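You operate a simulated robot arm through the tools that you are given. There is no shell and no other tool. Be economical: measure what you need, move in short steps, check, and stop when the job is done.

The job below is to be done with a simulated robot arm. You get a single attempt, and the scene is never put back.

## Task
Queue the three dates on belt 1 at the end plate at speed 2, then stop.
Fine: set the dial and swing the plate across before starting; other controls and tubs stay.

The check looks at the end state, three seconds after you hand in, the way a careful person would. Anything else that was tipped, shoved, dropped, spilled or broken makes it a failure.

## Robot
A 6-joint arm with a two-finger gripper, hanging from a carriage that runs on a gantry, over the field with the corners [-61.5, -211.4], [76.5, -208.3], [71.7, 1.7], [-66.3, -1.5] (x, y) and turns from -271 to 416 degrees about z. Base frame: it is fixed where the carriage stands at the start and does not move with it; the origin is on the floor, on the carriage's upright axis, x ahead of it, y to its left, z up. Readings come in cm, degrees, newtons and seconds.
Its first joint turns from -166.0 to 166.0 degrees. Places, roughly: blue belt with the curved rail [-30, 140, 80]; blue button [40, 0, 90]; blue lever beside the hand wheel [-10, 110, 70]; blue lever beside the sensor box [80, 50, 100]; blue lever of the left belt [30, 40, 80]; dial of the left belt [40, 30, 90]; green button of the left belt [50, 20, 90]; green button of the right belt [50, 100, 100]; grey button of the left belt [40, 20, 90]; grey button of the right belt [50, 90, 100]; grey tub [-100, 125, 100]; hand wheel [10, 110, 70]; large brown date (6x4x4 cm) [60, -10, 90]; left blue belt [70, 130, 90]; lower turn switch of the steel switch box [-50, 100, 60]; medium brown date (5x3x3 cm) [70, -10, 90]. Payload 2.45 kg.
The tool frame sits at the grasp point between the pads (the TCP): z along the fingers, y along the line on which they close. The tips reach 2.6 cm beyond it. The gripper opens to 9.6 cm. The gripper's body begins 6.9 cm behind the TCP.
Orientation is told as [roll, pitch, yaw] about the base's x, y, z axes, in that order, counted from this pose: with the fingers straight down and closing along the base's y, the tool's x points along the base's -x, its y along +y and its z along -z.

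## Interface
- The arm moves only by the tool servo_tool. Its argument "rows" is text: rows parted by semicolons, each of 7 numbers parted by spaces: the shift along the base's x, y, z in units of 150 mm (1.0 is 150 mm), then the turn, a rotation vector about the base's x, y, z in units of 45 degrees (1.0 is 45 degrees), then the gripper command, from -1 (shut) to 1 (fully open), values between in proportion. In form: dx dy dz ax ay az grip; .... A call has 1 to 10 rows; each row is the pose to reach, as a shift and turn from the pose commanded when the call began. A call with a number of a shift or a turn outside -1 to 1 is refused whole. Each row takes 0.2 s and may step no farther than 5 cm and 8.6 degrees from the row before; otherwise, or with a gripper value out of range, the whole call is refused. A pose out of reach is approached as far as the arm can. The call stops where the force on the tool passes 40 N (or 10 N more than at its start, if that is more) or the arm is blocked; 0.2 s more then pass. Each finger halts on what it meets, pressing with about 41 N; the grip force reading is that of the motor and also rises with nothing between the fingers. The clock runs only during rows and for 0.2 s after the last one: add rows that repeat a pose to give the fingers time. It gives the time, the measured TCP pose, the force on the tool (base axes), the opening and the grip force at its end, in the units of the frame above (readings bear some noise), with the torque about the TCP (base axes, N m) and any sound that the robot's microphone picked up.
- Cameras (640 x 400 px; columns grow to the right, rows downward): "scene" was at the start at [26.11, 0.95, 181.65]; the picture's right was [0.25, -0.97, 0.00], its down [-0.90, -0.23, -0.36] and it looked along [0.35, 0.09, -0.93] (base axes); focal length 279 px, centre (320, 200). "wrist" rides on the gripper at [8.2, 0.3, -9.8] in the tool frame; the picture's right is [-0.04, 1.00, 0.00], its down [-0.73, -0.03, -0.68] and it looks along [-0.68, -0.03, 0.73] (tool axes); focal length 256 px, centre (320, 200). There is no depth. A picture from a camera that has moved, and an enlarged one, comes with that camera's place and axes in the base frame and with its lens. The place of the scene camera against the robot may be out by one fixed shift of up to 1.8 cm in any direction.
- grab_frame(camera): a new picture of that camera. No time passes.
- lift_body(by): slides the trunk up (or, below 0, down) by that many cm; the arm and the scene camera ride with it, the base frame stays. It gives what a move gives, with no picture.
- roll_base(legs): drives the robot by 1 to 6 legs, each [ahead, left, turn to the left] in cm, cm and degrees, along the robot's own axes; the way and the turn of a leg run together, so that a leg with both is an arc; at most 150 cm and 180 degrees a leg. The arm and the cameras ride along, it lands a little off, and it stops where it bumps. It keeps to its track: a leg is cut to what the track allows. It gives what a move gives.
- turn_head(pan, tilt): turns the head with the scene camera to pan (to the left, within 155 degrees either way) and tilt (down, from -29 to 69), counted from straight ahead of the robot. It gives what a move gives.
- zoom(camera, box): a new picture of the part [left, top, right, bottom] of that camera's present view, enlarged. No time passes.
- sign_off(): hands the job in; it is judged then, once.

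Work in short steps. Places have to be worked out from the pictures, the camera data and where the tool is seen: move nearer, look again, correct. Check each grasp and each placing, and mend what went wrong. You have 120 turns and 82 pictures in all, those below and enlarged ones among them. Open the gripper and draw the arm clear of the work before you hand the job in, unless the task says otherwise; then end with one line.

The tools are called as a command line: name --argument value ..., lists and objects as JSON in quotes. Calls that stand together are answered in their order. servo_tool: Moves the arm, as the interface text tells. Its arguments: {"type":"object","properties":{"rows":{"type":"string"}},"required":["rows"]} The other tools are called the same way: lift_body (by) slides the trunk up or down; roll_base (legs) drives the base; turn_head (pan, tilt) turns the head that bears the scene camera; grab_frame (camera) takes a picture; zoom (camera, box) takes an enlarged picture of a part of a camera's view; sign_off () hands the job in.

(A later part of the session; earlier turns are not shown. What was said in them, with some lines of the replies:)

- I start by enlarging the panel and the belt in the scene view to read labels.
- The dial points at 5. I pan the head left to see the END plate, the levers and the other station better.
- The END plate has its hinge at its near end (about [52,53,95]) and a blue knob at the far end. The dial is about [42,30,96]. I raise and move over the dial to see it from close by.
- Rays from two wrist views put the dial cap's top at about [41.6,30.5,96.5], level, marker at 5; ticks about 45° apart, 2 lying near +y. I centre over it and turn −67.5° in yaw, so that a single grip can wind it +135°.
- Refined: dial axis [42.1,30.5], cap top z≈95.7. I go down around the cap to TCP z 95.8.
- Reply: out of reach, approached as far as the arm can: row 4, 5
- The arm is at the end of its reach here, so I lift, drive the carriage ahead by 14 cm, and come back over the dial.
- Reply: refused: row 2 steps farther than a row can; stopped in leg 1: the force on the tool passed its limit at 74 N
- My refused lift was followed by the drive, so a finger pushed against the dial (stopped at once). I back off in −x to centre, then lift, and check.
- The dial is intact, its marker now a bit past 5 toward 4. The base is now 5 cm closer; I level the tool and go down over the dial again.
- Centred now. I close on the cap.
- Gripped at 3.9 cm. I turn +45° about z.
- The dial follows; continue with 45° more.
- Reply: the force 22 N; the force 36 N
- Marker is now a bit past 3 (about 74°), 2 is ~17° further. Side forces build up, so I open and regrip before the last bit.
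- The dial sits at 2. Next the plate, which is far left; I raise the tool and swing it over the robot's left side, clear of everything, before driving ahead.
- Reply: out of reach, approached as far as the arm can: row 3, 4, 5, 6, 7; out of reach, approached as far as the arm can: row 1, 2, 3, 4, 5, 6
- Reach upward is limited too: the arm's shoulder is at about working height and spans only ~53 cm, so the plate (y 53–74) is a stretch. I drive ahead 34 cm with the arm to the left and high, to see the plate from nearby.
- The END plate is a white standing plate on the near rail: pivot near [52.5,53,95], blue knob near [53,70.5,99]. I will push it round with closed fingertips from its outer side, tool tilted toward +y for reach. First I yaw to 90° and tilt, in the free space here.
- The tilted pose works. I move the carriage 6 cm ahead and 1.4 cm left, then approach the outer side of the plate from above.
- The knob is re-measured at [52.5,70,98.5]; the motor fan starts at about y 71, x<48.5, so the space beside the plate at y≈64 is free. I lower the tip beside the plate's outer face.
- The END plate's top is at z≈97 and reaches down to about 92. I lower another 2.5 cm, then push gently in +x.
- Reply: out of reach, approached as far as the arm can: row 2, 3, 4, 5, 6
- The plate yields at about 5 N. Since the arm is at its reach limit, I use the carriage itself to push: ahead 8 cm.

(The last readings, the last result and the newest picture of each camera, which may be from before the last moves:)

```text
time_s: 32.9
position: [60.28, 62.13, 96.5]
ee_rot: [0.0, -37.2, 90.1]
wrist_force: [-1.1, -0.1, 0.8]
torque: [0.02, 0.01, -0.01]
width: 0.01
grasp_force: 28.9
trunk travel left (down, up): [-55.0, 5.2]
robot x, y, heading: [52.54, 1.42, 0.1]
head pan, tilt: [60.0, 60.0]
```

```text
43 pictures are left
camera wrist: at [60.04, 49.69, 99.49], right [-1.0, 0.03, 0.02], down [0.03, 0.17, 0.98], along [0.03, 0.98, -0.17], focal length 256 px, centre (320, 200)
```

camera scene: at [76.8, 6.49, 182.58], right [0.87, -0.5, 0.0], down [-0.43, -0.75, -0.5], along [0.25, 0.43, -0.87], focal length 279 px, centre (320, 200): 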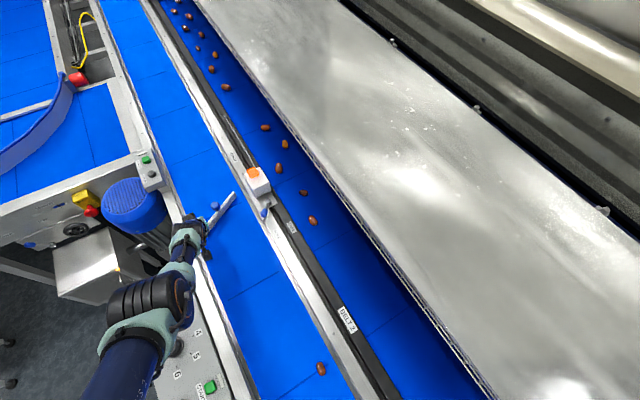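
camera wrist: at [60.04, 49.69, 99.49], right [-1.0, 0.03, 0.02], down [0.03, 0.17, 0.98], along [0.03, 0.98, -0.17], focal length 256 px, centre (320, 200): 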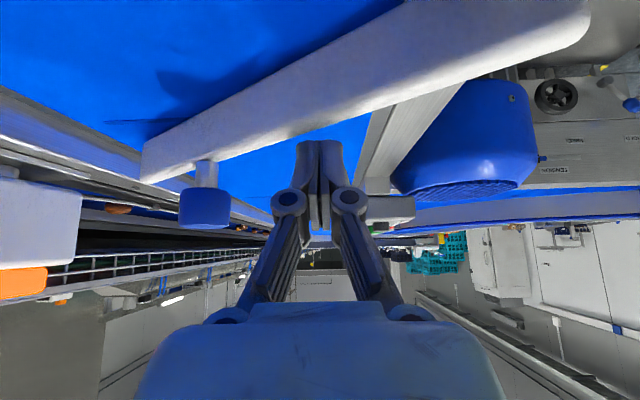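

The plate is now swung to about 55° and hangs free of the finger (it coasts easily). To bring it the rest of the way I lift clear, and drive 7.5 cm further, so that a nearly upright finger can draw it in −y from behind.

servo_tool --rows "0 0 0.15 0 0 0 -1; 0 -0.05 0.4 0 0 0 -1; 0 -0.1 0.65 0 0 0 -1; 0 -0.1 0.65 0 0 0 -1"

turn_head --pan 85 --tilt 60

grab_frame --camera "scene"

```text
time_s: 33.9
position: [60.29, 60.46, 106.18]
ee_rot: [0.0, -37.3, 90.0]
wrist_force: [-1.2, 0.4, -0.8]
torque: [0.02, -0.01, -0.01]
width: 0.0
grasp_force: 29.1
trunk travel left (down, up): [-55.0, 5.2]
robot x, y, heading: [52.7, 1.04, 0.1]
head pan, tilt: [60.0, 60.0]
```

```text
time_s: 34.8
position: [60.22, 60.52, 106.16]
ee_rot: [0.0, -37.3, 89.9]
wrist_force: [0.0, 1.3, -0.1]
torque: [0.01, -0.03, -0.02]
width: 0.01
grasp_force: 28.5
trunk travel left (down, up): [-55.0, 5.2]
robot x, y, heading: [52.62, 1.08, 0.1]
head pan, tilt: [85.0, 60.0]
```

```text
42 pictures are left
camera scene: at [74.06, 7.35, 182.59], right [1.0, -0.08, 0.0], down [-0.07, -0.86, -0.5], along [0.04, 0.5, -0.87], focal length 279 px, centre (320, 200)
```

scene: 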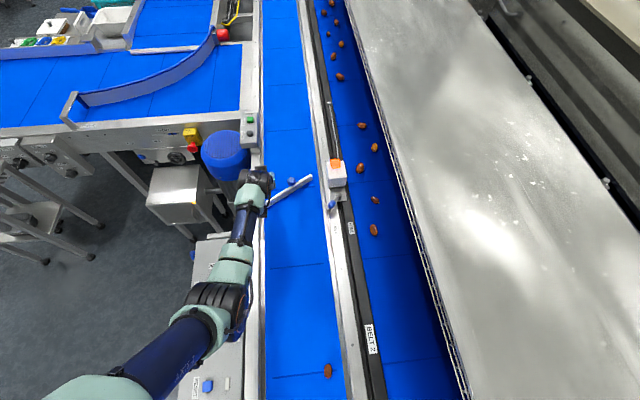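

roll_base --legs '[[7.5, 0, 0]]'

servo_tool --rows "0 -0.05 0 -0.17 0 0 -1; 0 -0.1 0 -0.34 0 0 -1; 0 -0.15 0 -0.5 0 0 -1; 0 -0.15 0 -0.5 0 0 -1"

zoom --camera "scene" --box '[220, 120, 380, 220]'

grab_frame --camera "wrist"

```text
time_s: 35.8
position: [67.64, 60.58, 106.12]
ee_rot: [0.1, -37.3, 89.9]
wrist_force: [-0.1, -0.6, 0.9]
torque: [0.02, 0.01, -0.03]
width: 0.03
grasp_force: 28.7
trunk travel left (down, up): [-55.0, 5.2]
robot x, y, heading: [60.01, 1.19, -0.0]
head pan, tilt: [85.0, 60.0]
```

```text
time_s: 36.8
position: [67.57, 58.2, 106.22]
ee_rot: [0.0, -14.6, 89.9]
wrist_force: [0.8, 0.4, -0.1]
torque: [-0.01, 0.0, 0.04]
width: 0.0
grasp_force: 28.8
trunk travel left (down, up): [-55.0, 5.2]
robot x, y, heading: [59.37, 1.15, 0.1]
head pan, tilt: [85.0, 60.0]
```

```text
4.00 times, centred on (300, 170) of scene
camera zoom: at [81.2, 7.34, 182.59], right [1.0, -0.09, 0.0], down [-0.07, -0.86, -0.5], along [0.04, 0.5, -0.87], focal length 1116 px, centre (400, 320)
```

zoom: 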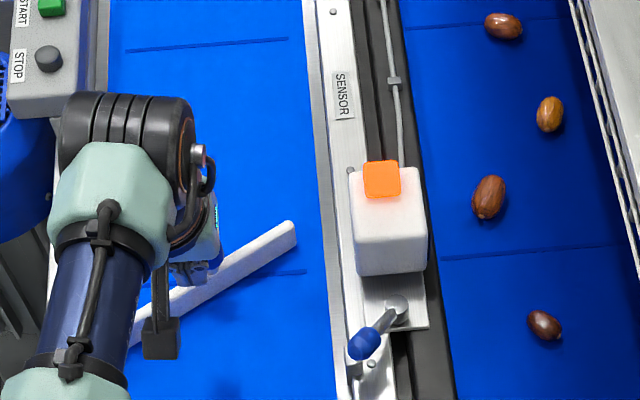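

```text
40 pictures are left
camera wrist: at [67.22, 47.93, 113.6], right [-1.0, 0.04, 0.01], down [0.03, 0.54, 0.84], along [0.03, 0.84, -0.54], focal length 256 px, centre (320, 200)
```

wrist: 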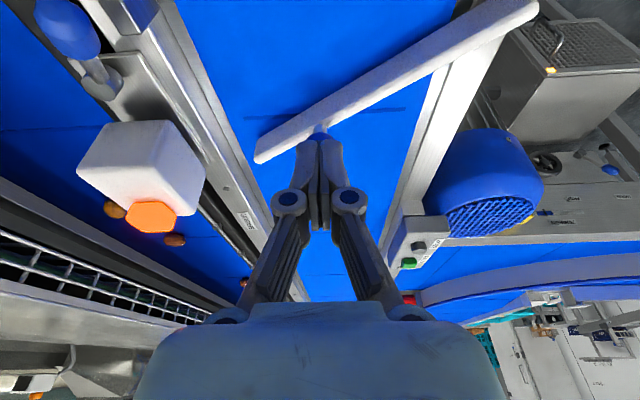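

Plate is at about 60°, knob at ~[67.6,61]. I re-tilt to reach behind it near x 60, lower the tip on its +y side, and will draw it toward −y.

servo_tool --rows "-0.15 0.05 0 0.17 0 0 -1; -0.35 0.1 0 0.34 0 0 -1; -0.507 0.167 0 0.5 0 0 -1; -0.507 0.167 -0.2 0.5 0 0 -1; -0.507 0.167 -0.35 0.5 0 0 -1; -0.507 0.167 -0.35 0.5 0 0 -1"

grab_frame --camera "wrist"

```text
time_s: 38.2
position: [59.99, 60.83, 100.92]
ee_rot: [-0.1, -37.3, 89.9]
wrist_force: [0.8, -0.1, 0.3]
torque: [0.0, -0.05, 0.02]
width: 0.0
grasp_force: 28.0
trunk travel left (down, up): [-55.0, 5.2]
robot x, y, heading: [59.66, 1.36, 0.0]
head pan, tilt: [85.0, 60.0]
```

```text
39 pictures are left
camera wrist: at [59.7, 48.55, 103.89], right [-1.0, 0.03, 0.02], down [0.03, 0.17, 0.98], along [0.03, 0.98, -0.17], focal length 256 px, centre (320, 200)
```

wrist: 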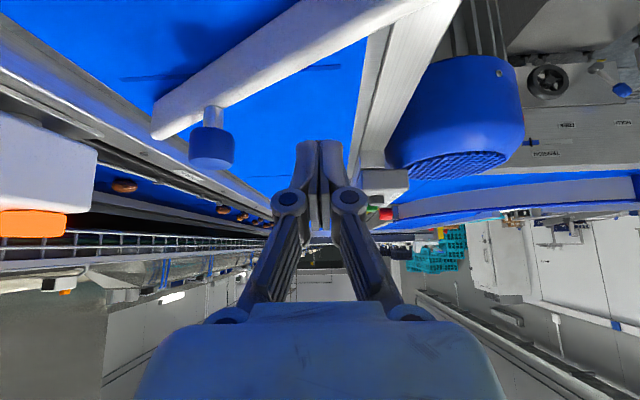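

The plate's far top edge at x 60 is at y≈57.5, the finger's underside about 59. I lower 3.6 cm and draw −y.

servo_tool --rows "0 0 -0.12 0 0 0 -1; 0 0 -0.24 0 0 0 -1; 0 -0.07 -0.24 0 0 0 -1; 0 -0.14 -0.24 0 0 0 -1; 0 -0.2 -0.24 0 0 0 -1; 0 -0.26 -0.24 0 0 0 -1"

grab_frame --camera "wrist"

```text
time_s: 39.6
position: [60.01, 57.05, 97.31]
ee_rot: [-0.1, -37.3, 89.9]
wrist_force: [0.4, 0.7, -0.4]
torque: [-0.02, 0.0, 0.02]
width: 0.0
grasp_force: 27.9
trunk travel left (down, up): [-55.0, 5.2]
robot x, y, heading: [60.1, 0.91, 0.1]
head pan, tilt: [85.0, 60.0]
```

```text
38 pictures are left
camera wrist: at [59.73, 44.68, 100.28], right [-1.0, 0.03, 0.02], down [0.03, 0.17, 0.98], along [0.03, 0.98, -0.17], focal length 256 px, centre (320, 200)
```

wrist: 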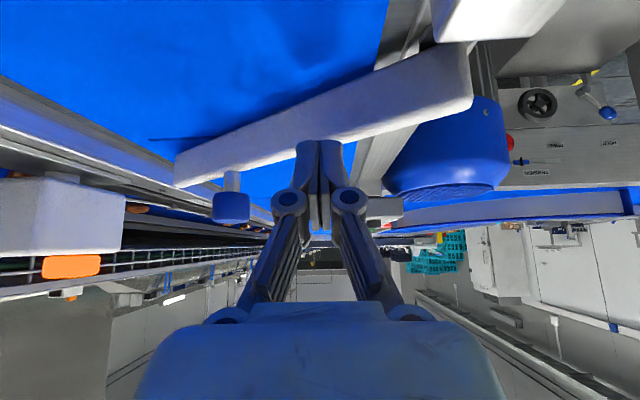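

zoom --camera "scene" --box '[200, 140, 360, 240]'

```text
4.00 times, centred on (280, 190) of scene
camera zoom: at [81.2, 7.34, 182.59], right [1.0, -0.09, 0.0], down [-0.07, -0.86, -0.5], along [0.04, 0.5, -0.87], focal length 1116 px, centre (480, 240)
```

zoom: 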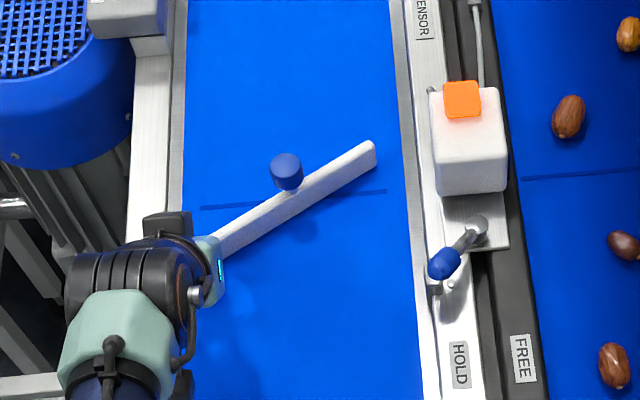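

The scene shows the plate didn't move; combining the views, the plate's top is only at z≈94.5 (knob ≈97), so the tip passed above it. I lift back out to +y and go in 3 cm lower.

servo_tool --rows "-0.02 0.06 0.1 0 0 0 -1; -0.05 0.2 0.1 0 0 0 -1; -0.05 0.28 0.05 0 0 0 -1; -0.05 0.28 -0.08 0 0 0 -1; -0.05 0.28 -0.17 0 0 0 -1; -0.05 0.28 -0.17 0 0 0 -1"

grab_frame --camera "wrist"

```text
time_s: 41.0
position: [59.09, 60.88, 94.82]
ee_rot: [0.1, -37.3, 89.9]
wrist_force: [-0.2, 1.0, 0.4]
torque: [-0.01, 0.01, -0.01]
width: 0.0
grasp_force: 28.4
trunk travel left (down, up): [-55.0, 5.2]
robot x, y, heading: [59.88, 0.85, 0.3]
head pan, tilt: [85.0, 60.0]
```

```text
36 pictures are left
camera wrist: at [58.77, 48.56, 97.7], right [-1.0, 0.03, 0.03], down [0.03, 0.17, 0.98], along [0.03, 0.98, -0.17], focal length 256 px, centre (320, 200)
```

wrist: 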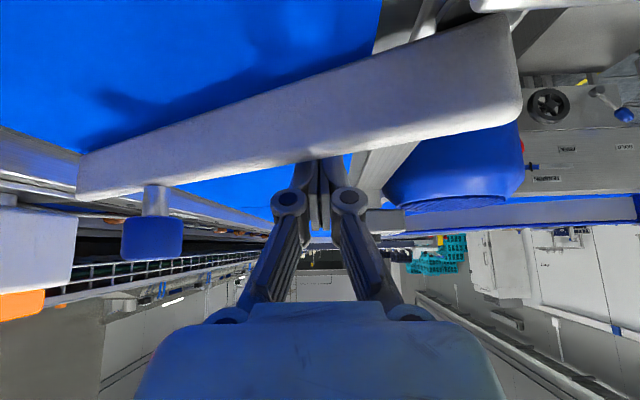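

Now the fingertips are behind the plate (occluded by it). I draw −y slowly.

servo_tool --rows "0 -0.08 0 0 0 0 -1; 0.01 -0.16 0 0 0 0 -1; 0.02 -0.24 0 0 0 0 -1; 0.03 -0.32 0 0 0 0 -1; 0.03 -0.32 0 0 0 0 -1"

grab_frame --camera "wrist"

zoom --camera "scene" --box '[200, 140, 360, 240]'

```text
time_s: 42.2
position: [59.58, 57.43, 95.47]
ee_rot: [0.1, -38.1, 89.9]
wrist_force: [-1.5, 21.2, 19.0]
torque: [0.27, -0.03, 0.1]
width: 0.61
grasp_force: 29.0
trunk travel left (down, up): [-55.0, 5.2]
robot x, y, heading: [60.09, 1.17, -0.0]
head pan, tilt: [85.0, 60.0]
```

```text
35 pictures are left
camera wrist: at [59.24, 44.98, 98.24], right [-1.0, 0.03, 0.03], down [0.03, 0.16, 0.99], along [0.03, 0.99, -0.16], focal length 256 px, centre (320, 200)
```

wrist: 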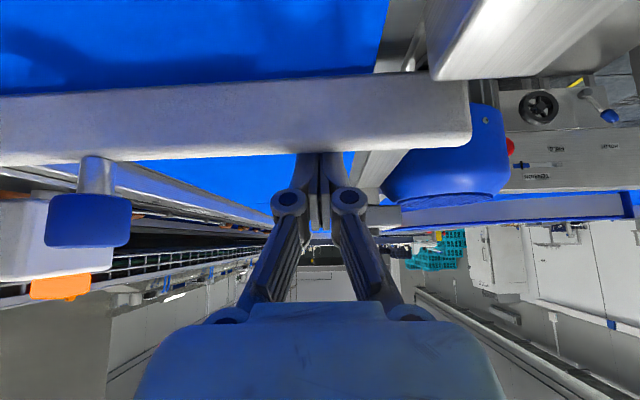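

```text
4.00 times, centred on (280, 190) of scene
camera zoom: at [81.19, 7.55, 182.65], right [1.0, -0.09, 0.0], down [-0.07, -0.86, -0.5], along [0.04, 0.5, -0.86], focal length 1116 px, centre (480, 240)
```

zoom: 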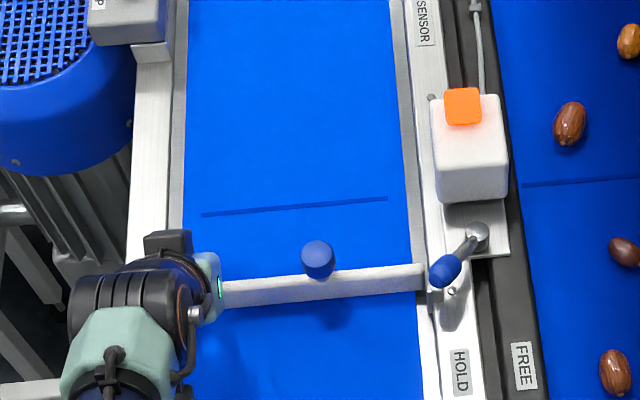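

The plate lies square across the belt, its free end against the stop at the far rail. I ease off +y, then lift out.

servo_tool --rows "0 0.12 0 0 0 0 -1; 0 0.16 0.1 0 0 0 -1; 0 0.16 0.35 0 0 0 -1; 0 0.1 0.6 0 0 0 -1; 0 -0.1 0.7 0 0 0 -1; 0 -0.1 0.7 0 0 0 -1"

zoom --camera "scene" --box '[200, 140, 360, 240]'

```text
time_s: 43.6
position: [59.56, 54.73, 105.22]
ee_rot: [0.0, -37.2, 89.9]
wrist_force: [0.2, 0.9, 0.2]
torque: [-0.01, 0.0, -0.01]
width: 0.01
grasp_force: 28.6
trunk travel left (down, up): [-55.0, 5.2]
robot x, y, heading: [59.75, 0.54, 0.5]
head pan, tilt: [85.0, 60.0]
```

```text
4.00 times, centred on (280, 190) of scene
camera zoom: at [81.2, 7.33, 182.59], right [1.0, -0.09, 0.0], down [-0.07, -0.86, -0.5], along [0.04, 0.5, -0.87], focal length 1116 px, centre (480, 240)
```

zoom: 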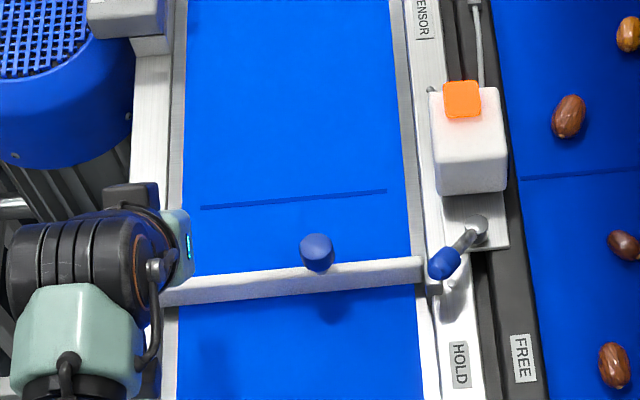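

The plate stays across. I bring the tool upright again and higher, then drive back toward the control panel.

servo_tool --rows "0 -0.1 0 -0.17 0 0 -1; 0 -0.2 0.05 -0.34 0 0 -1; 0 -0.3 0.1 -0.51 0 0 -1; 0 -0.4 0.1 -0.68 0 0 -1; 0 -0.45 0.1 -0.83 0 0 -1; 0 -0.45 0.1 -0.83 0 0 -1"

roll_base --legs '[[-25, 0, 0], [-20, 0, 0]]'

turn_head --pan 20 --tilt 65

grab_frame --camera "scene"

```text
time_s: 45.0
position: [59.5, 48.07, 106.8]
ee_rot: [0.0, 0.1, 89.8]
wrist_force: [-0.2, 1.0, 0.4]
torque: [0.02, 0.0, -0.01]
width: 0.0
grasp_force: 28.5
trunk travel left (down, up): [-55.0, 5.2]
robot x, y, heading: [59.86, 1.24, 0.1]
head pan, tilt: [85.0, 60.0]
```

```text
time_s: 48.0
position: [14.9, 47.31, 106.66]
ee_rot: [-0.1, 0.1, 89.6]
wrist_force: [-0.3, 0.4, -0.1]
torque: [-0.02, 0.02, -0.01]
width: 0.0
grasp_force: 28.3
trunk travel left (down, up): [-55.0, 5.2]
robot x, y, heading: [15.49, 0.59, -0.1]
head pan, tilt: [85.0, 60.0]
```

```text
time_s: 49.4
position: [14.98, 47.31, 106.74]
ee_rot: [-0.1, 0.0, 89.6]
wrist_force: [0.1, 0.4, -0.2]
torque: [0.02, -0.02, -0.01]
width: 0.0
grasp_force: 28.2
trunk travel left (down, up): [-55.0, 5.2]
robot x, y, heading: [15.23, 0.52, -0.1]
head pan, tilt: [20.0, 65.0]
```

```text
32 pictures are left
camera scene: at [41.62, 1.94, 182.03], right [0.34, -0.94, 0.0], down [-0.85, -0.31, -0.42], along [0.4, 0.14, -0.91], focal length 279 px, centre (320, 200)
```

scene: 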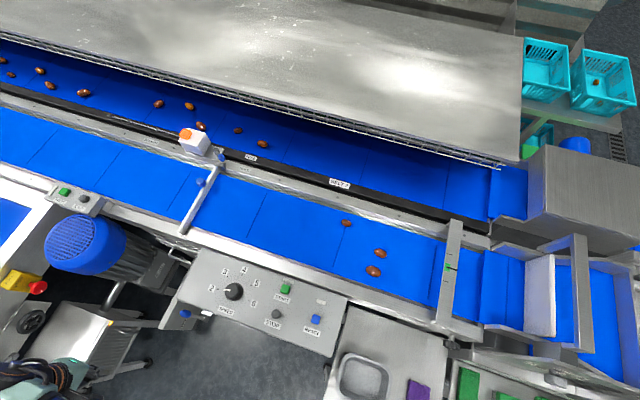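

I swing the tool over to the panel, turning the yaw back.

servo_tool --rows "0.1 -0.1 0 0 0 -0.17 -1; 0.25 -0.25 0 0 0 -0.34 -1; 0.4 -0.4 0 0 0 -0.51 -1; 0.55 -0.55 0 0 0 -0.68 -1; 0.7 -0.7 0 0 0 -0.85 -1; 0.85 -0.85 0 0 0 -1 -1; 0.85 -1 0 0 0 -1 -1; 0.85 -1 0 0 0 -1 -1"

servo_tool --rows "0.15 -0.2 0 0 0 -0.17 -1; 0.35 -0.4 0 0 0 -0.34 -1; 0.5 -0.6 0 0 0 -0.51 -1; 0.6 -0.8 0 0 0 -0.68 -1; 0.65 -0.95 0 0 0 -0.85 -1; 0.65 -1 0 0 0 -1 -1; 0.65 -1 0 0 0 -1 -1"

grab_frame --camera "wrist"

```text
time_s: 51.1
position: [27.88, 32.22, 106.76]
ee_rot: [-0.1, 0.1, 44.5]
wrist_force: [0.7, 0.8, 0.4]
torque: [0.0, -0.01, -0.04]
width: 0.03
grasp_force: 28.2
trunk travel left (down, up): [-55.0, 5.2]
robot x, y, heading: [15.23, 0.18, -0.3]
head pan, tilt: [20.0, 65.0]
```

```text
time_s: 52.8
position: [37.62, 17.43, 106.7]
ee_rot: [-0.1, 0.0, -0.5]
wrist_force: [-0.2, 0.4, 0.3]
torque: [0.03, -0.04, -0.04]
width: 0.0
grasp_force: 28.4
trunk travel left (down, up): [-55.0, 5.2]
robot x, y, heading: [15.09, -0.06, -0.2]
head pan, tilt: [20.0, 65.0]
```

```text
31 pictures are left
camera wrist: at [29.44, 17.99, 116.61], right [0.05, 1.0, 0.0], down [0.73, -0.04, 0.68], along [0.68, -0.03, -0.73], focal length 256 px, centre (320, 200)
```

wrist: 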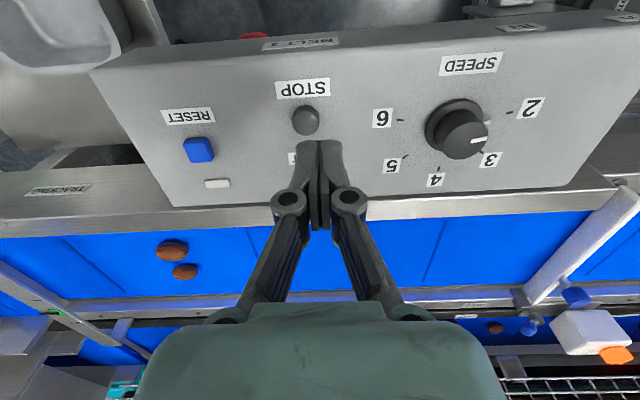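

zoom --camera "wrist" --box '[380, 60, 560, 200]'

```text
2.86 times, centred on (470, 130) of wrist
camera zoom: at [29.44, 17.99, 116.61], right [0.05, 1.0, 0.0], down [0.73, -0.04, 0.68], along [0.68, -0.03, -0.73], focal length 731 px, centre (-109, 400)
```

zoom: 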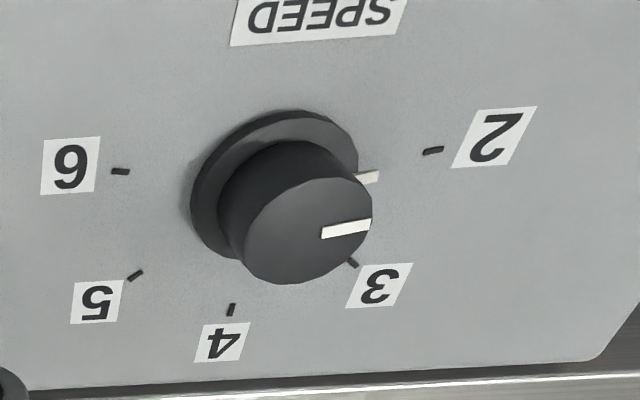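

The marker lines up with tick 2. START works out at [47.6,16.4], STOP at [40.2,16.2]. I go above START with closed fingertips.

servo_tool --rows "0.2 -0.02 0 0 0 0 -1; 0.45 -0.05 0 0 0 0 -1; 0.665 -0.07 0 0 0 0 -1; 0.665 -0.07 -0.25 0 0 0 -1; 0.665 -0.07 -0.45 0 0 0 -1; 0.665 -0.07 -0.45 0 0 0 -1"

grab_frame --camera "wrist"

grab_frame --camera "scene"

```text
time_s: 54.1
position: [47.44, 16.35, 100.16]
ee_rot: [0.0, 0.1, -0.4]
wrist_force: [-0.2, -0.4, -0.9]
torque: [0.0, 0.02, 0.01]
width: 0.0
grasp_force: 28.5
trunk travel left (down, up): [-55.0, 5.2]
robot x, y, heading: [15.44, 0.46, -0.0]
head pan, tilt: [20.0, 65.0]
```

```text
29 pictures are left
camera wrist: at [39.25, 16.95, 109.98], right [0.05, 1.0, 0.0], down [0.73, -0.03, 0.68], along [0.68, -0.03, -0.73], focal length 256 px, centre (320, 200)
```

wrist: 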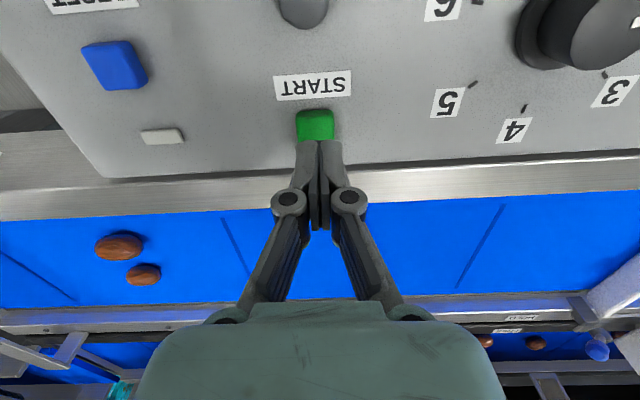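

```text
28 pictures are left
camera scene: at [41.62, 1.94, 182.03], right [0.34, -0.94, 0.0], down [-0.85, -0.31, -0.42], along [0.4, 0.14, -0.91], focal length 279 px, centre (320, 200)
```

scene: 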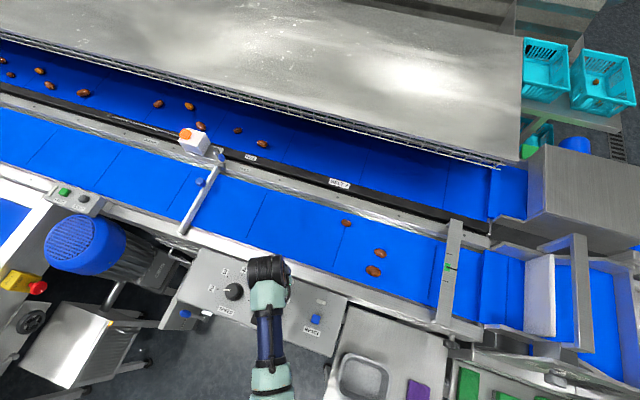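

START is right under the tip. I press down in small steps until contact and come back up.

servo_tool --rows "-0.01 0 -0.13 0 0 0 -1; -0.01 0 -0.18 0 0 0 -1; -0.01 0 -0.21 0 0 0 -1; -0.01 0 -0.24 0 0 0 -1; -0.01 0 -0.26 0 0 0 -1; -0.01 0 -0.1 0 0 0 -1; -0.01 0 0 0 0 0 -1"

grab_frame --camera "scene"

```text
time_s: 55.8
position: [47.46, 16.19, 99.96]
ee_rot: [-0.2, 0.1, -0.4]
wrist_force: [0.2, 0.4, -0.2]
torque: [0.03, -0.01, 0.02]
width: 0.0
grasp_force: 28.2
trunk travel left (down, up): [-55.0, 5.2]
robot x, y, heading: [14.88, 0.18, -0.1]
head pan, tilt: [20.0, 65.0]
```

```text
27 pictures are left
camera scene: at [41.62, 1.94, 182.03], right [0.34, -0.94, 0.0], down [-0.85, -0.31, -0.42], along [0.4, 0.14, -0.91], focal length 279 px, centre (320, 200)
```

scene: 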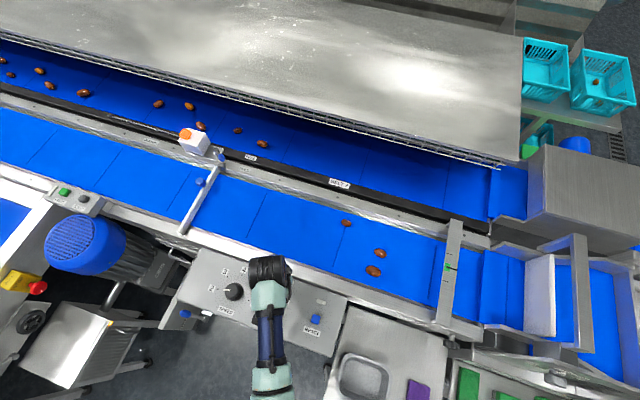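

No motion and no sound: not deep enough. I press lower, pausing at depth.

servo_tool --rows "0 0 -0.2 0 0 0 -1; 0 0 -0.26 0 0 0 -1; 0 0 -0.29 0 0 0 -1; 0 0 -0.32 0 0 0 -1; 0 0 -0.35 0 0 0 -1"

```text
time_s: 56.7
position: [47.65, 16.38, 95.75]
ee_rot: [0.0, -0.1, -0.4]
wrist_force: [-10.7, -6.2, 34.1]
torque: [-0.1, 0.24, 0.01]
width: 0.62
grasp_force: 28.1
trunk travel left (down, up): [-55.0, 5.2]
robot x, y, heading: [14.64, 0.12, -0.1]
head pan, tilt: [20.0, 65.0]
heard: click
stopped in row 4: the force on the tool passed its limit at 49 N (the readings are from after the stop); the commanded pose is now the measured one
```

A click was heard. I lift off and look for belt motion.

servo_tool --rows "0 0 0.15 0 0 0 -1; 0 0 0.35 0 0 0 -1"

grab_frame --camera "scene"

```text
time_s: 57.3
position: [47.49, 16.41, 100.88]
ee_rot: [0.0, 0.1, -0.5]
wrist_force: [-0.1, -0.8, 0.6]
torque: [0.0, -0.01, -0.01]
width: 0.0
grasp_force: 28.2
trunk travel left (down, up): [-55.0, 5.2]
robot x, y, heading: [15.09, 0.42, -0.4]
head pan, tilt: [20.0, 65.0]
```

```text
26 pictures are left
camera scene: at [41.61, 1.93, 182.01], right [0.34, -0.94, 0.0], down [-0.85, -0.31, -0.42], along [0.4, 0.14, -0.91], focal length 279 px, centre (320, 200)
```

scene: 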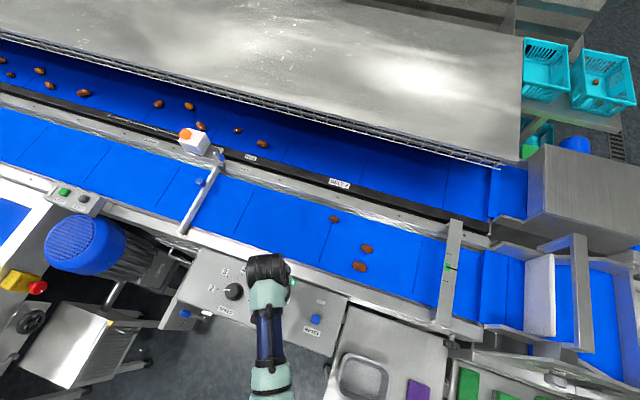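

The belt runs toward the plate at about 5 cm/s; the last date needs ~11 s. Meanwhile I move above STOP.

servo_tool --rows "-0.2 -0.01 0.02 0 0 0 -1; -0.4 -0.01 0.02 0 0 0 -1; -0.485 -0.01 0.02 0 0 0 -1; -0.485 -0.01 -0.08 0 0 0 -1; -0.485 -0.01 -0.08 0 0 0 -1; -0.485 -0.01 -0.08 0 0 0 -1; -0.485 -0.01 -0.08 0 0 0 -1; -0.485 -0.01 -0.08 0 0 0 -1; -0.485 -0.01 -0.08 0 0 0 -1"

grab_frame --camera "wrist"

grab_frame --camera "scene"

```text
time_s: 59.3
position: [40.29, 16.11, 99.69]
ee_rot: [0.0, -0.1, -0.4]
wrist_force: [0.3, -1.3, -0.1]
torque: [0.02, 0.03, 0.03]
width: 0.0
grasp_force: 28.8
trunk travel left (down, up): [-55.0, 5.2]
robot x, y, heading: [14.88, 0.13, -0.1]
head pan, tilt: [20.0, 65.0]
```

```text
25 pictures are left
camera wrist: at [32.02, 16.59, 109.53], right [0.05, 1.0, 0.0], down [0.73, -0.03, 0.68], along [0.68, -0.03, -0.73], focal length 256 px, centre (320, 200)
```

wrist: 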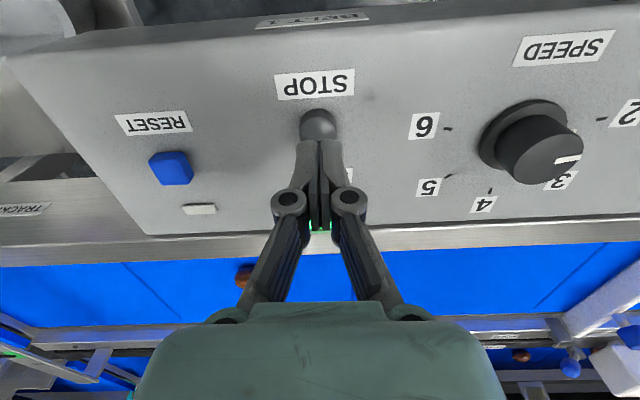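

```text
24 pictures are left
camera scene: at [41.6, 1.93, 182.03], right [0.34, -0.94, 0.0], down [-0.85, -0.31, -0.42], along [0.4, 0.14, -0.91], focal length 279 px, centre (320, 200)
```

scene: 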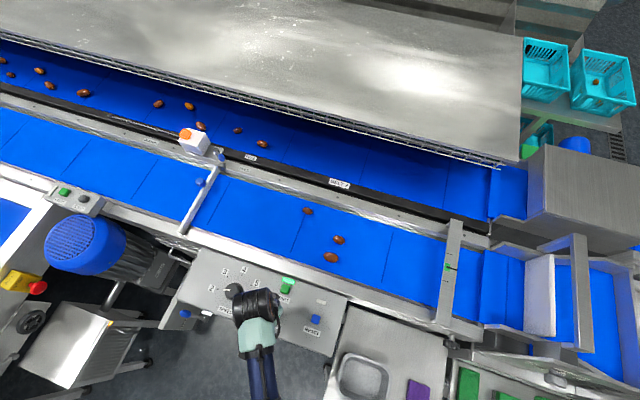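

Motion ~14 px/s; the last date needs ~9 s more. STOP is under the tip. I wait 6 s and look.

servo_tool --rows "0 0 0 0 0 0 -1; 0 0 0 0 0 0 -1; 0 0 0 0 0 0 -1; 0 0 0 0 0 0 -1; 0 0 0 0 0 0 -1; 0 0 0 0 0 0 -1; 0 0 0 0 0 0 -1; 0 0 0 0 0 0 -1; 0 0 0 0 0 0 -1; 0 0 0 0 0 0 -1"

servo_tool --rows "0 0 0 0 0 0 -1; 0 0 0 0 0 0 -1; 0 0 0 0 0 0 -1; 0 0 0 0 0 0 -1; 0 0 0 0 0 0 -1; 0 0 0 0 0 0 -1; 0 0 0 0 0 0 -1; 0 0 0 0 0 0 -1; 0 0 0 0 0 0 -1; 0 0 0 0 0 0 -1"

grab_frame --camera "scene"

```text
time_s: 61.5
position: [40.24, 16.09, 99.69]
ee_rot: [0.0, -0.1, -0.4]
wrist_force: [-0.1, -0.3, -0.5]
torque: [0.01, -0.04, 0.0]
width: 0.01
grasp_force: 28.1
trunk travel left (down, up): [-55.0, 5.2]
robot x, y, heading: [15.1, 0.36, -0.3]
head pan, tilt: [20.0, 65.0]
```

```text
time_s: 63.7
position: [40.11, 16.04, 99.62]
ee_rot: [0.0, 0.0, -0.4]
wrist_force: [0.4, -0.5, -0.3]
torque: [-0.04, -0.01, -0.02]
width: 0.01
grasp_force: 28.5
trunk travel left (down, up): [-55.0, 5.2]
robot x, y, heading: [15.12, 0.25, -0.0]
head pan, tilt: [20.0, 65.0]
```

```text
23 pictures are left
camera scene: at [41.6, 1.93, 182.03], right [0.34, -0.94, 0.0], down [-0.85, -0.31, -0.42], along [0.4, 0.14, -0.91], focal length 279 px, centre (320, 200)
```

scene: 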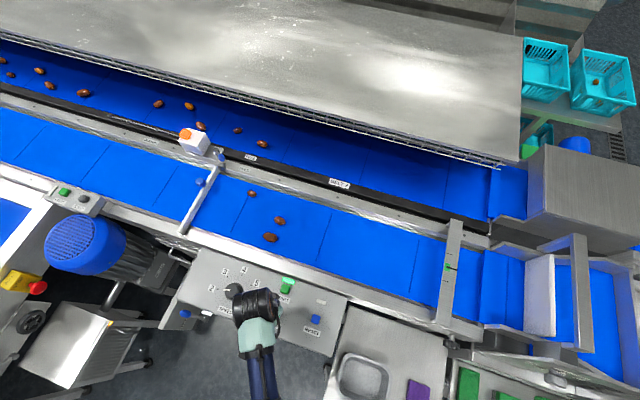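

servo_tool --rows "0 0 0 0 0 0 -1; 0 0 0 0 0 0 -1; 0 0 0 0 0 0 -1; 0 0 0 0 0 0 -1; 0 0 0 0 0 0 -1; 0 0 0 0 0 0 -1; 0 0 0 0 0 0 -1; 0 0 0 0 0 0 -1; 0 0 0 0 0 0 -1; 0 0 0 0 0 0 -1"

servo_tool --rows "0 0 0 0 0 0 -1; 0 0 0 0 0 0 -1; 0 0 0 0 0 0 -1; 0 0 0 0 0 0 -1; 0 0 0 0 0 0 -1; 0 0 0 0 0 0 -1; 0 0 0 0 0 0 -1; 0 0 0 0 0 0 -1"

zoom --camera "scene" --box '[150, 140, 310, 260]'

```text
time_s: 65.9
position: [40.17, 16.03, 99.69]
ee_rot: [0.0, -0.1, -0.3]
wrist_force: [0.5, -0.5, -0.9]
torque: [0.0, 0.03, 0.0]
width: 0.01
grasp_force: 28.5
trunk travel left (down, up): [-55.0, 5.2]
robot x, y, heading: [15.18, 0.21, -0.2]
head pan, tilt: [20.0, 65.0]
```

```text
time_s: 67.7
position: [40.2, 16.15, 99.66]
ee_rot: [0.0, -0.2, -0.3]
wrist_force: [0.2, 0.2, 0.1]
torque: [-0.01, 0.01, 0.0]
width: 0.02
grasp_force: 28.5
trunk travel left (down, up): [-55.0, 5.2]
robot x, y, heading: [15.4, 0.05, -0.3]
head pan, tilt: [20.0, 65.0]
```

```text
3.33 times, centred on (230, 200) of scene
camera zoom: at [41.6, 1.93, 182.03], right [0.34, -0.94, 0.0], down [-0.85, -0.31, -0.42], along [0.4, 0.14, -0.91], focal length 930 px, centre (620, 200)
```

zoom: 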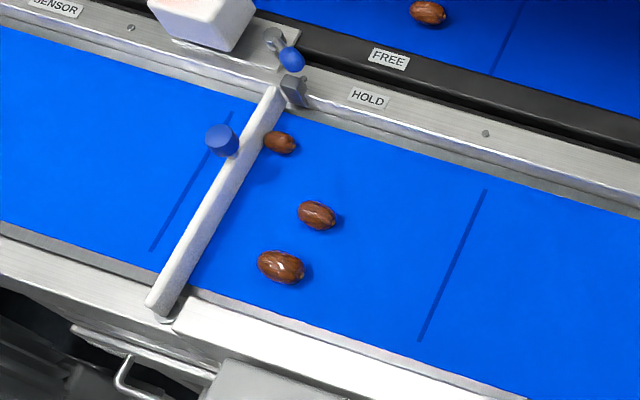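

The small date is at the plate and the plate holds; the other two need ~1.4 s more. I wait that and check.

servo_tool --rows "0 0 0 0 0 0 -1; 0 0 0 0 0 0 -1; 0 0 0 0 0 0 -1; 0 0 -0.05 0 0 0 -1; 0 0 -0.1 0 0 0 -1; 0 0 -0.13 0 0 0 -1"

zoom --camera "scene" --box '[150, 140, 310, 260]'

```text
time_s: 69.1
position: [40.23, 16.03, 97.84]
ee_rot: [0.0, -0.1, -0.3]
wrist_force: [0.1, -0.1, -0.2]
torque: [-0.03, -0.01, -0.01]
width: 0.0
grasp_force: 28.7
trunk travel left (down, up): [-55.0, 5.2]
robot x, y, heading: [15.16, 0.53, -0.5]
head pan, tilt: [20.0, 65.0]
```

```text
3.33 times, centred on (230, 200) of scene
camera zoom: at [41.6, 1.93, 182.03], right [0.34, -0.94, 0.0], down [-0.85, -0.31, -0.42], along [0.4, 0.14, -0.91], focal length 930 px, centre (620, 200)
```

zoom: 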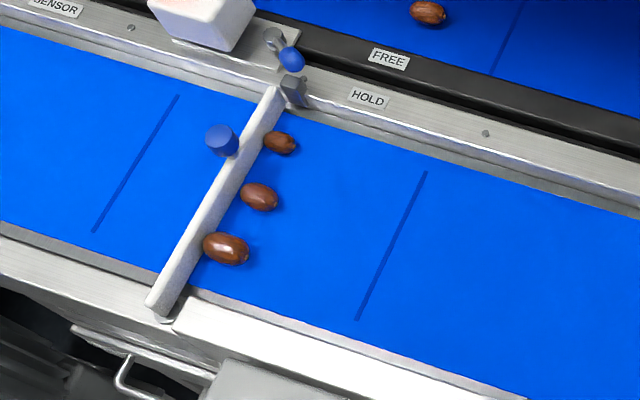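

All three have practically reached the plate. I press STOP now.

servo_tool --rows "0 0 -0.08 0 0 0 -1; 0 0 -0.13 0 0 0 -1; 0 0 -0.16 0 0 0 -1; 0 0 -0.19 0 0 0 -1; 0 0 -0.22 0 0 0 -1; 0 0 -0.25 0 0 0 -1"

zoom --camera "scene" --box '[150, 140, 310, 260]'

```text
time_s: 69.8
position: [40.2, 16.31, 95.85]
ee_rot: [0.1, -0.2, -0.4]
wrist_force: [-10.2, -5.8, 35.3]
torque: [-0.16, 0.19, -0.01]
width: 0.58
grasp_force: 28.5
trunk travel left (down, up): [-55.0, 5.2]
robot x, y, heading: [15.09, 0.59, -0.1]
head pan, tilt: [20.0, 65.0]
heard: click
stopped in row 3: the force on the tool passed its limit at 49 N (the readings are from after the stop); the commanded pose is now the measured one
```

```text
3.33 times, centred on (230, 200) of scene
camera zoom: at [41.55, 1.9, 182.08], right [0.34, -0.94, 0.0], down [-0.85, -0.31, -0.42], along [0.4, 0.14, -0.91], focal length 930 px, centre (620, 200)
```

zoom: 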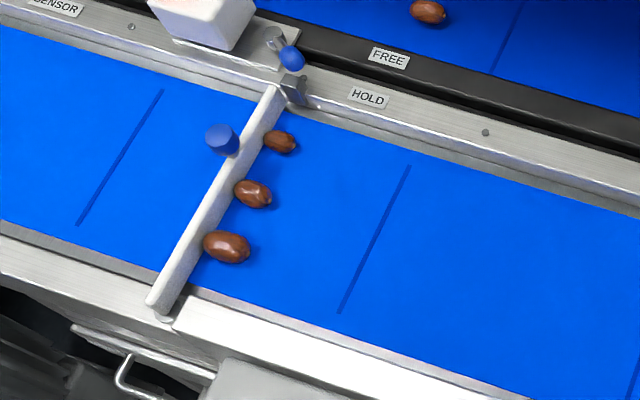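

STOP clicked and all three dates touch the plate. I lift off, open the gripper, and check the belt has stopped.

servo_tool --rows "0 0 0.15 0 0 0 -1; -0.05 0 0.4 0 0 0 -1; -0.3 0 0.65 0 0 0 -1; -0.6 0 0.7 0 0 0 0; -0.75 0 0.7 0 0 0 1; -0.75 0 0.7 0 0 0 1; -0.75 0 0.7 0 0 0 1"

zoom --camera "scene" --box '[150, 140, 310, 260]'

grab_frame --camera "scene"

zoom --camera "scene" --box '[180, 230, 340, 350]'

```text
refused: row 3 steps farther than a row can; nothing moved
```

```text
3.33 times, centred on (230, 200) of scene
camera zoom: at [41.55, 1.9, 182.08], right [0.34, -0.94, 0.0], down [-0.85, -0.31, -0.42], along [0.4, 0.14, -0.91], focal length 930 px, centre (620, 200)
```

zoom: 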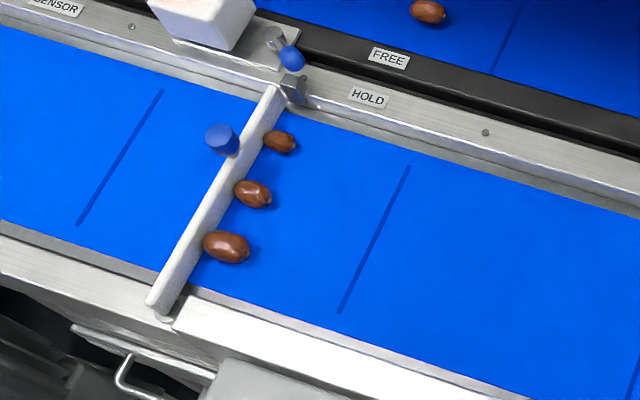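

```text
18 pictures are left
camera scene: at [41.55, 1.9, 182.08], right [0.34, -0.94, 0.0], down [-0.85, -0.31, -0.42], along [0.4, 0.14, -0.91], focal length 279 px, centre (320, 200)
```

scene: 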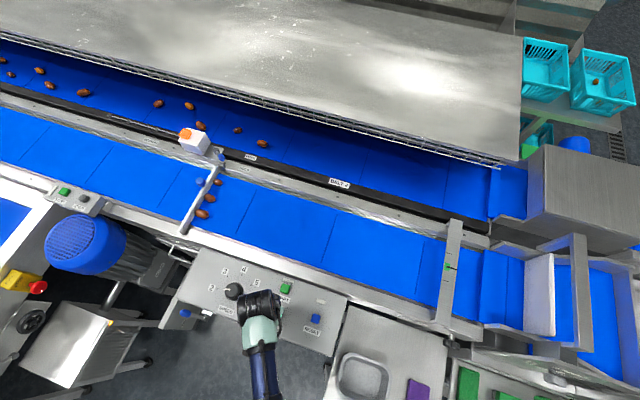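

```text
3.33 times, centred on (260, 290) of scene
camera zoom: at [41.55, 1.9, 182.08], right [0.34, -0.94, 0.0], down [-0.85, -0.31, -0.42], along [0.4, 0.14, -0.91], focal length 930 px, centre (520, -100)
```

zoom: 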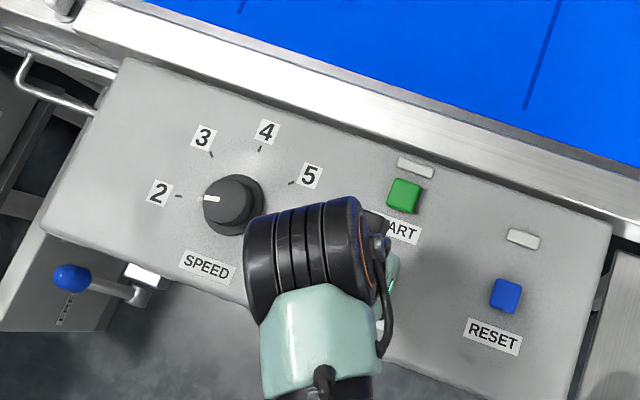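

The dial reads 2 and the START lamp is off. I lift off with smaller steps.

servo_tool --rows "0 0 0.15 0 0 0 -1; 0 0 0.4 0 0 0 -1; -0.2 0 0.6 0 0 0 -1; -0.45 0 0.65 0 0 0 0; -0.65 0 0.65 0 0 0 1; -0.65 0 0.65 0 0 0 1; -0.65 0 0.65 0 0 0 1"

zoom --camera "scene" --box '[150, 140, 310, 260]'

grab_frame --camera "scene"

```text
time_s: 71.4
position: [30.28, 16.32, 105.61]
ee_rot: [0.0, -0.1, -0.3]
wrist_force: [0.6, -0.6, 0.2]
torque: [-0.03, 0.01, -0.01]
width: 9.61
grasp_force: 0.0
trunk travel left (down, up): [-55.0, 5.2]
robot x, y, heading: [15.08, 0.74, -0.4]
head pan, tilt: [20.0, 65.0]
```

```text
3.33 times, centred on (230, 200) of scene
camera zoom: at [41.59, 1.92, 182.03], right [0.34, -0.94, 0.0], down [-0.85, -0.31, -0.42], along [0.4, 0.14, -0.91], focal length 930 px, centre (620, 200)
```

zoom: 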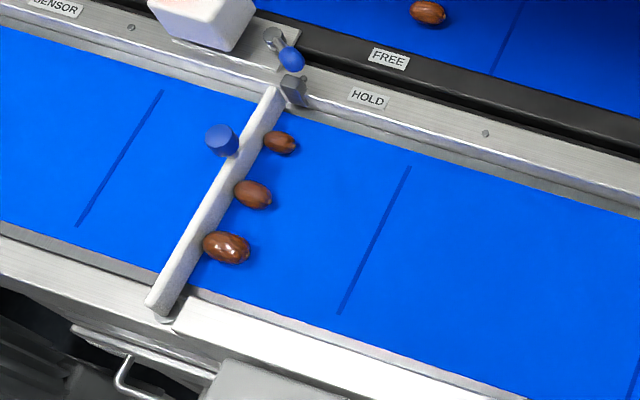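

```text
15 pictures are left
camera scene: at [41.59, 1.92, 182.03], right [0.34, -0.94, 0.0], down [-0.85, -0.31, -0.42], along [0.4, 0.14, -0.91], focal length 279 px, centre (320, 200)
```

scene: 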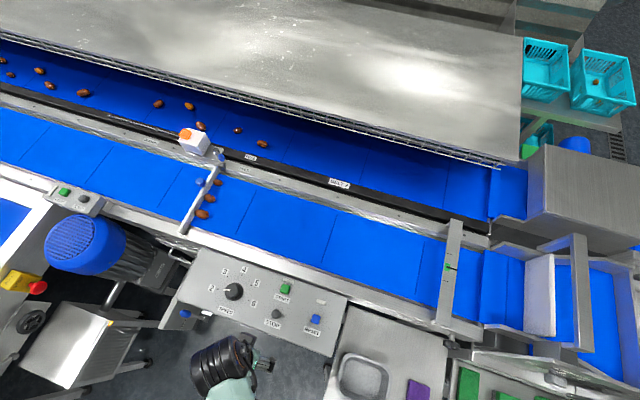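

The belt stands still (its seams have not moved), the three dates rest at the plate, the dial is on 2, and the gripper is open and clear. I hand in.

sign_off

```text
The job is handed in.
```

The three dates on belt 1 are queued against the end plate, the dial is on speed 2, and the belt is stopped; along the way a finger bumped the dial once while the carriage was moving, and the dial shows no sign of damage.
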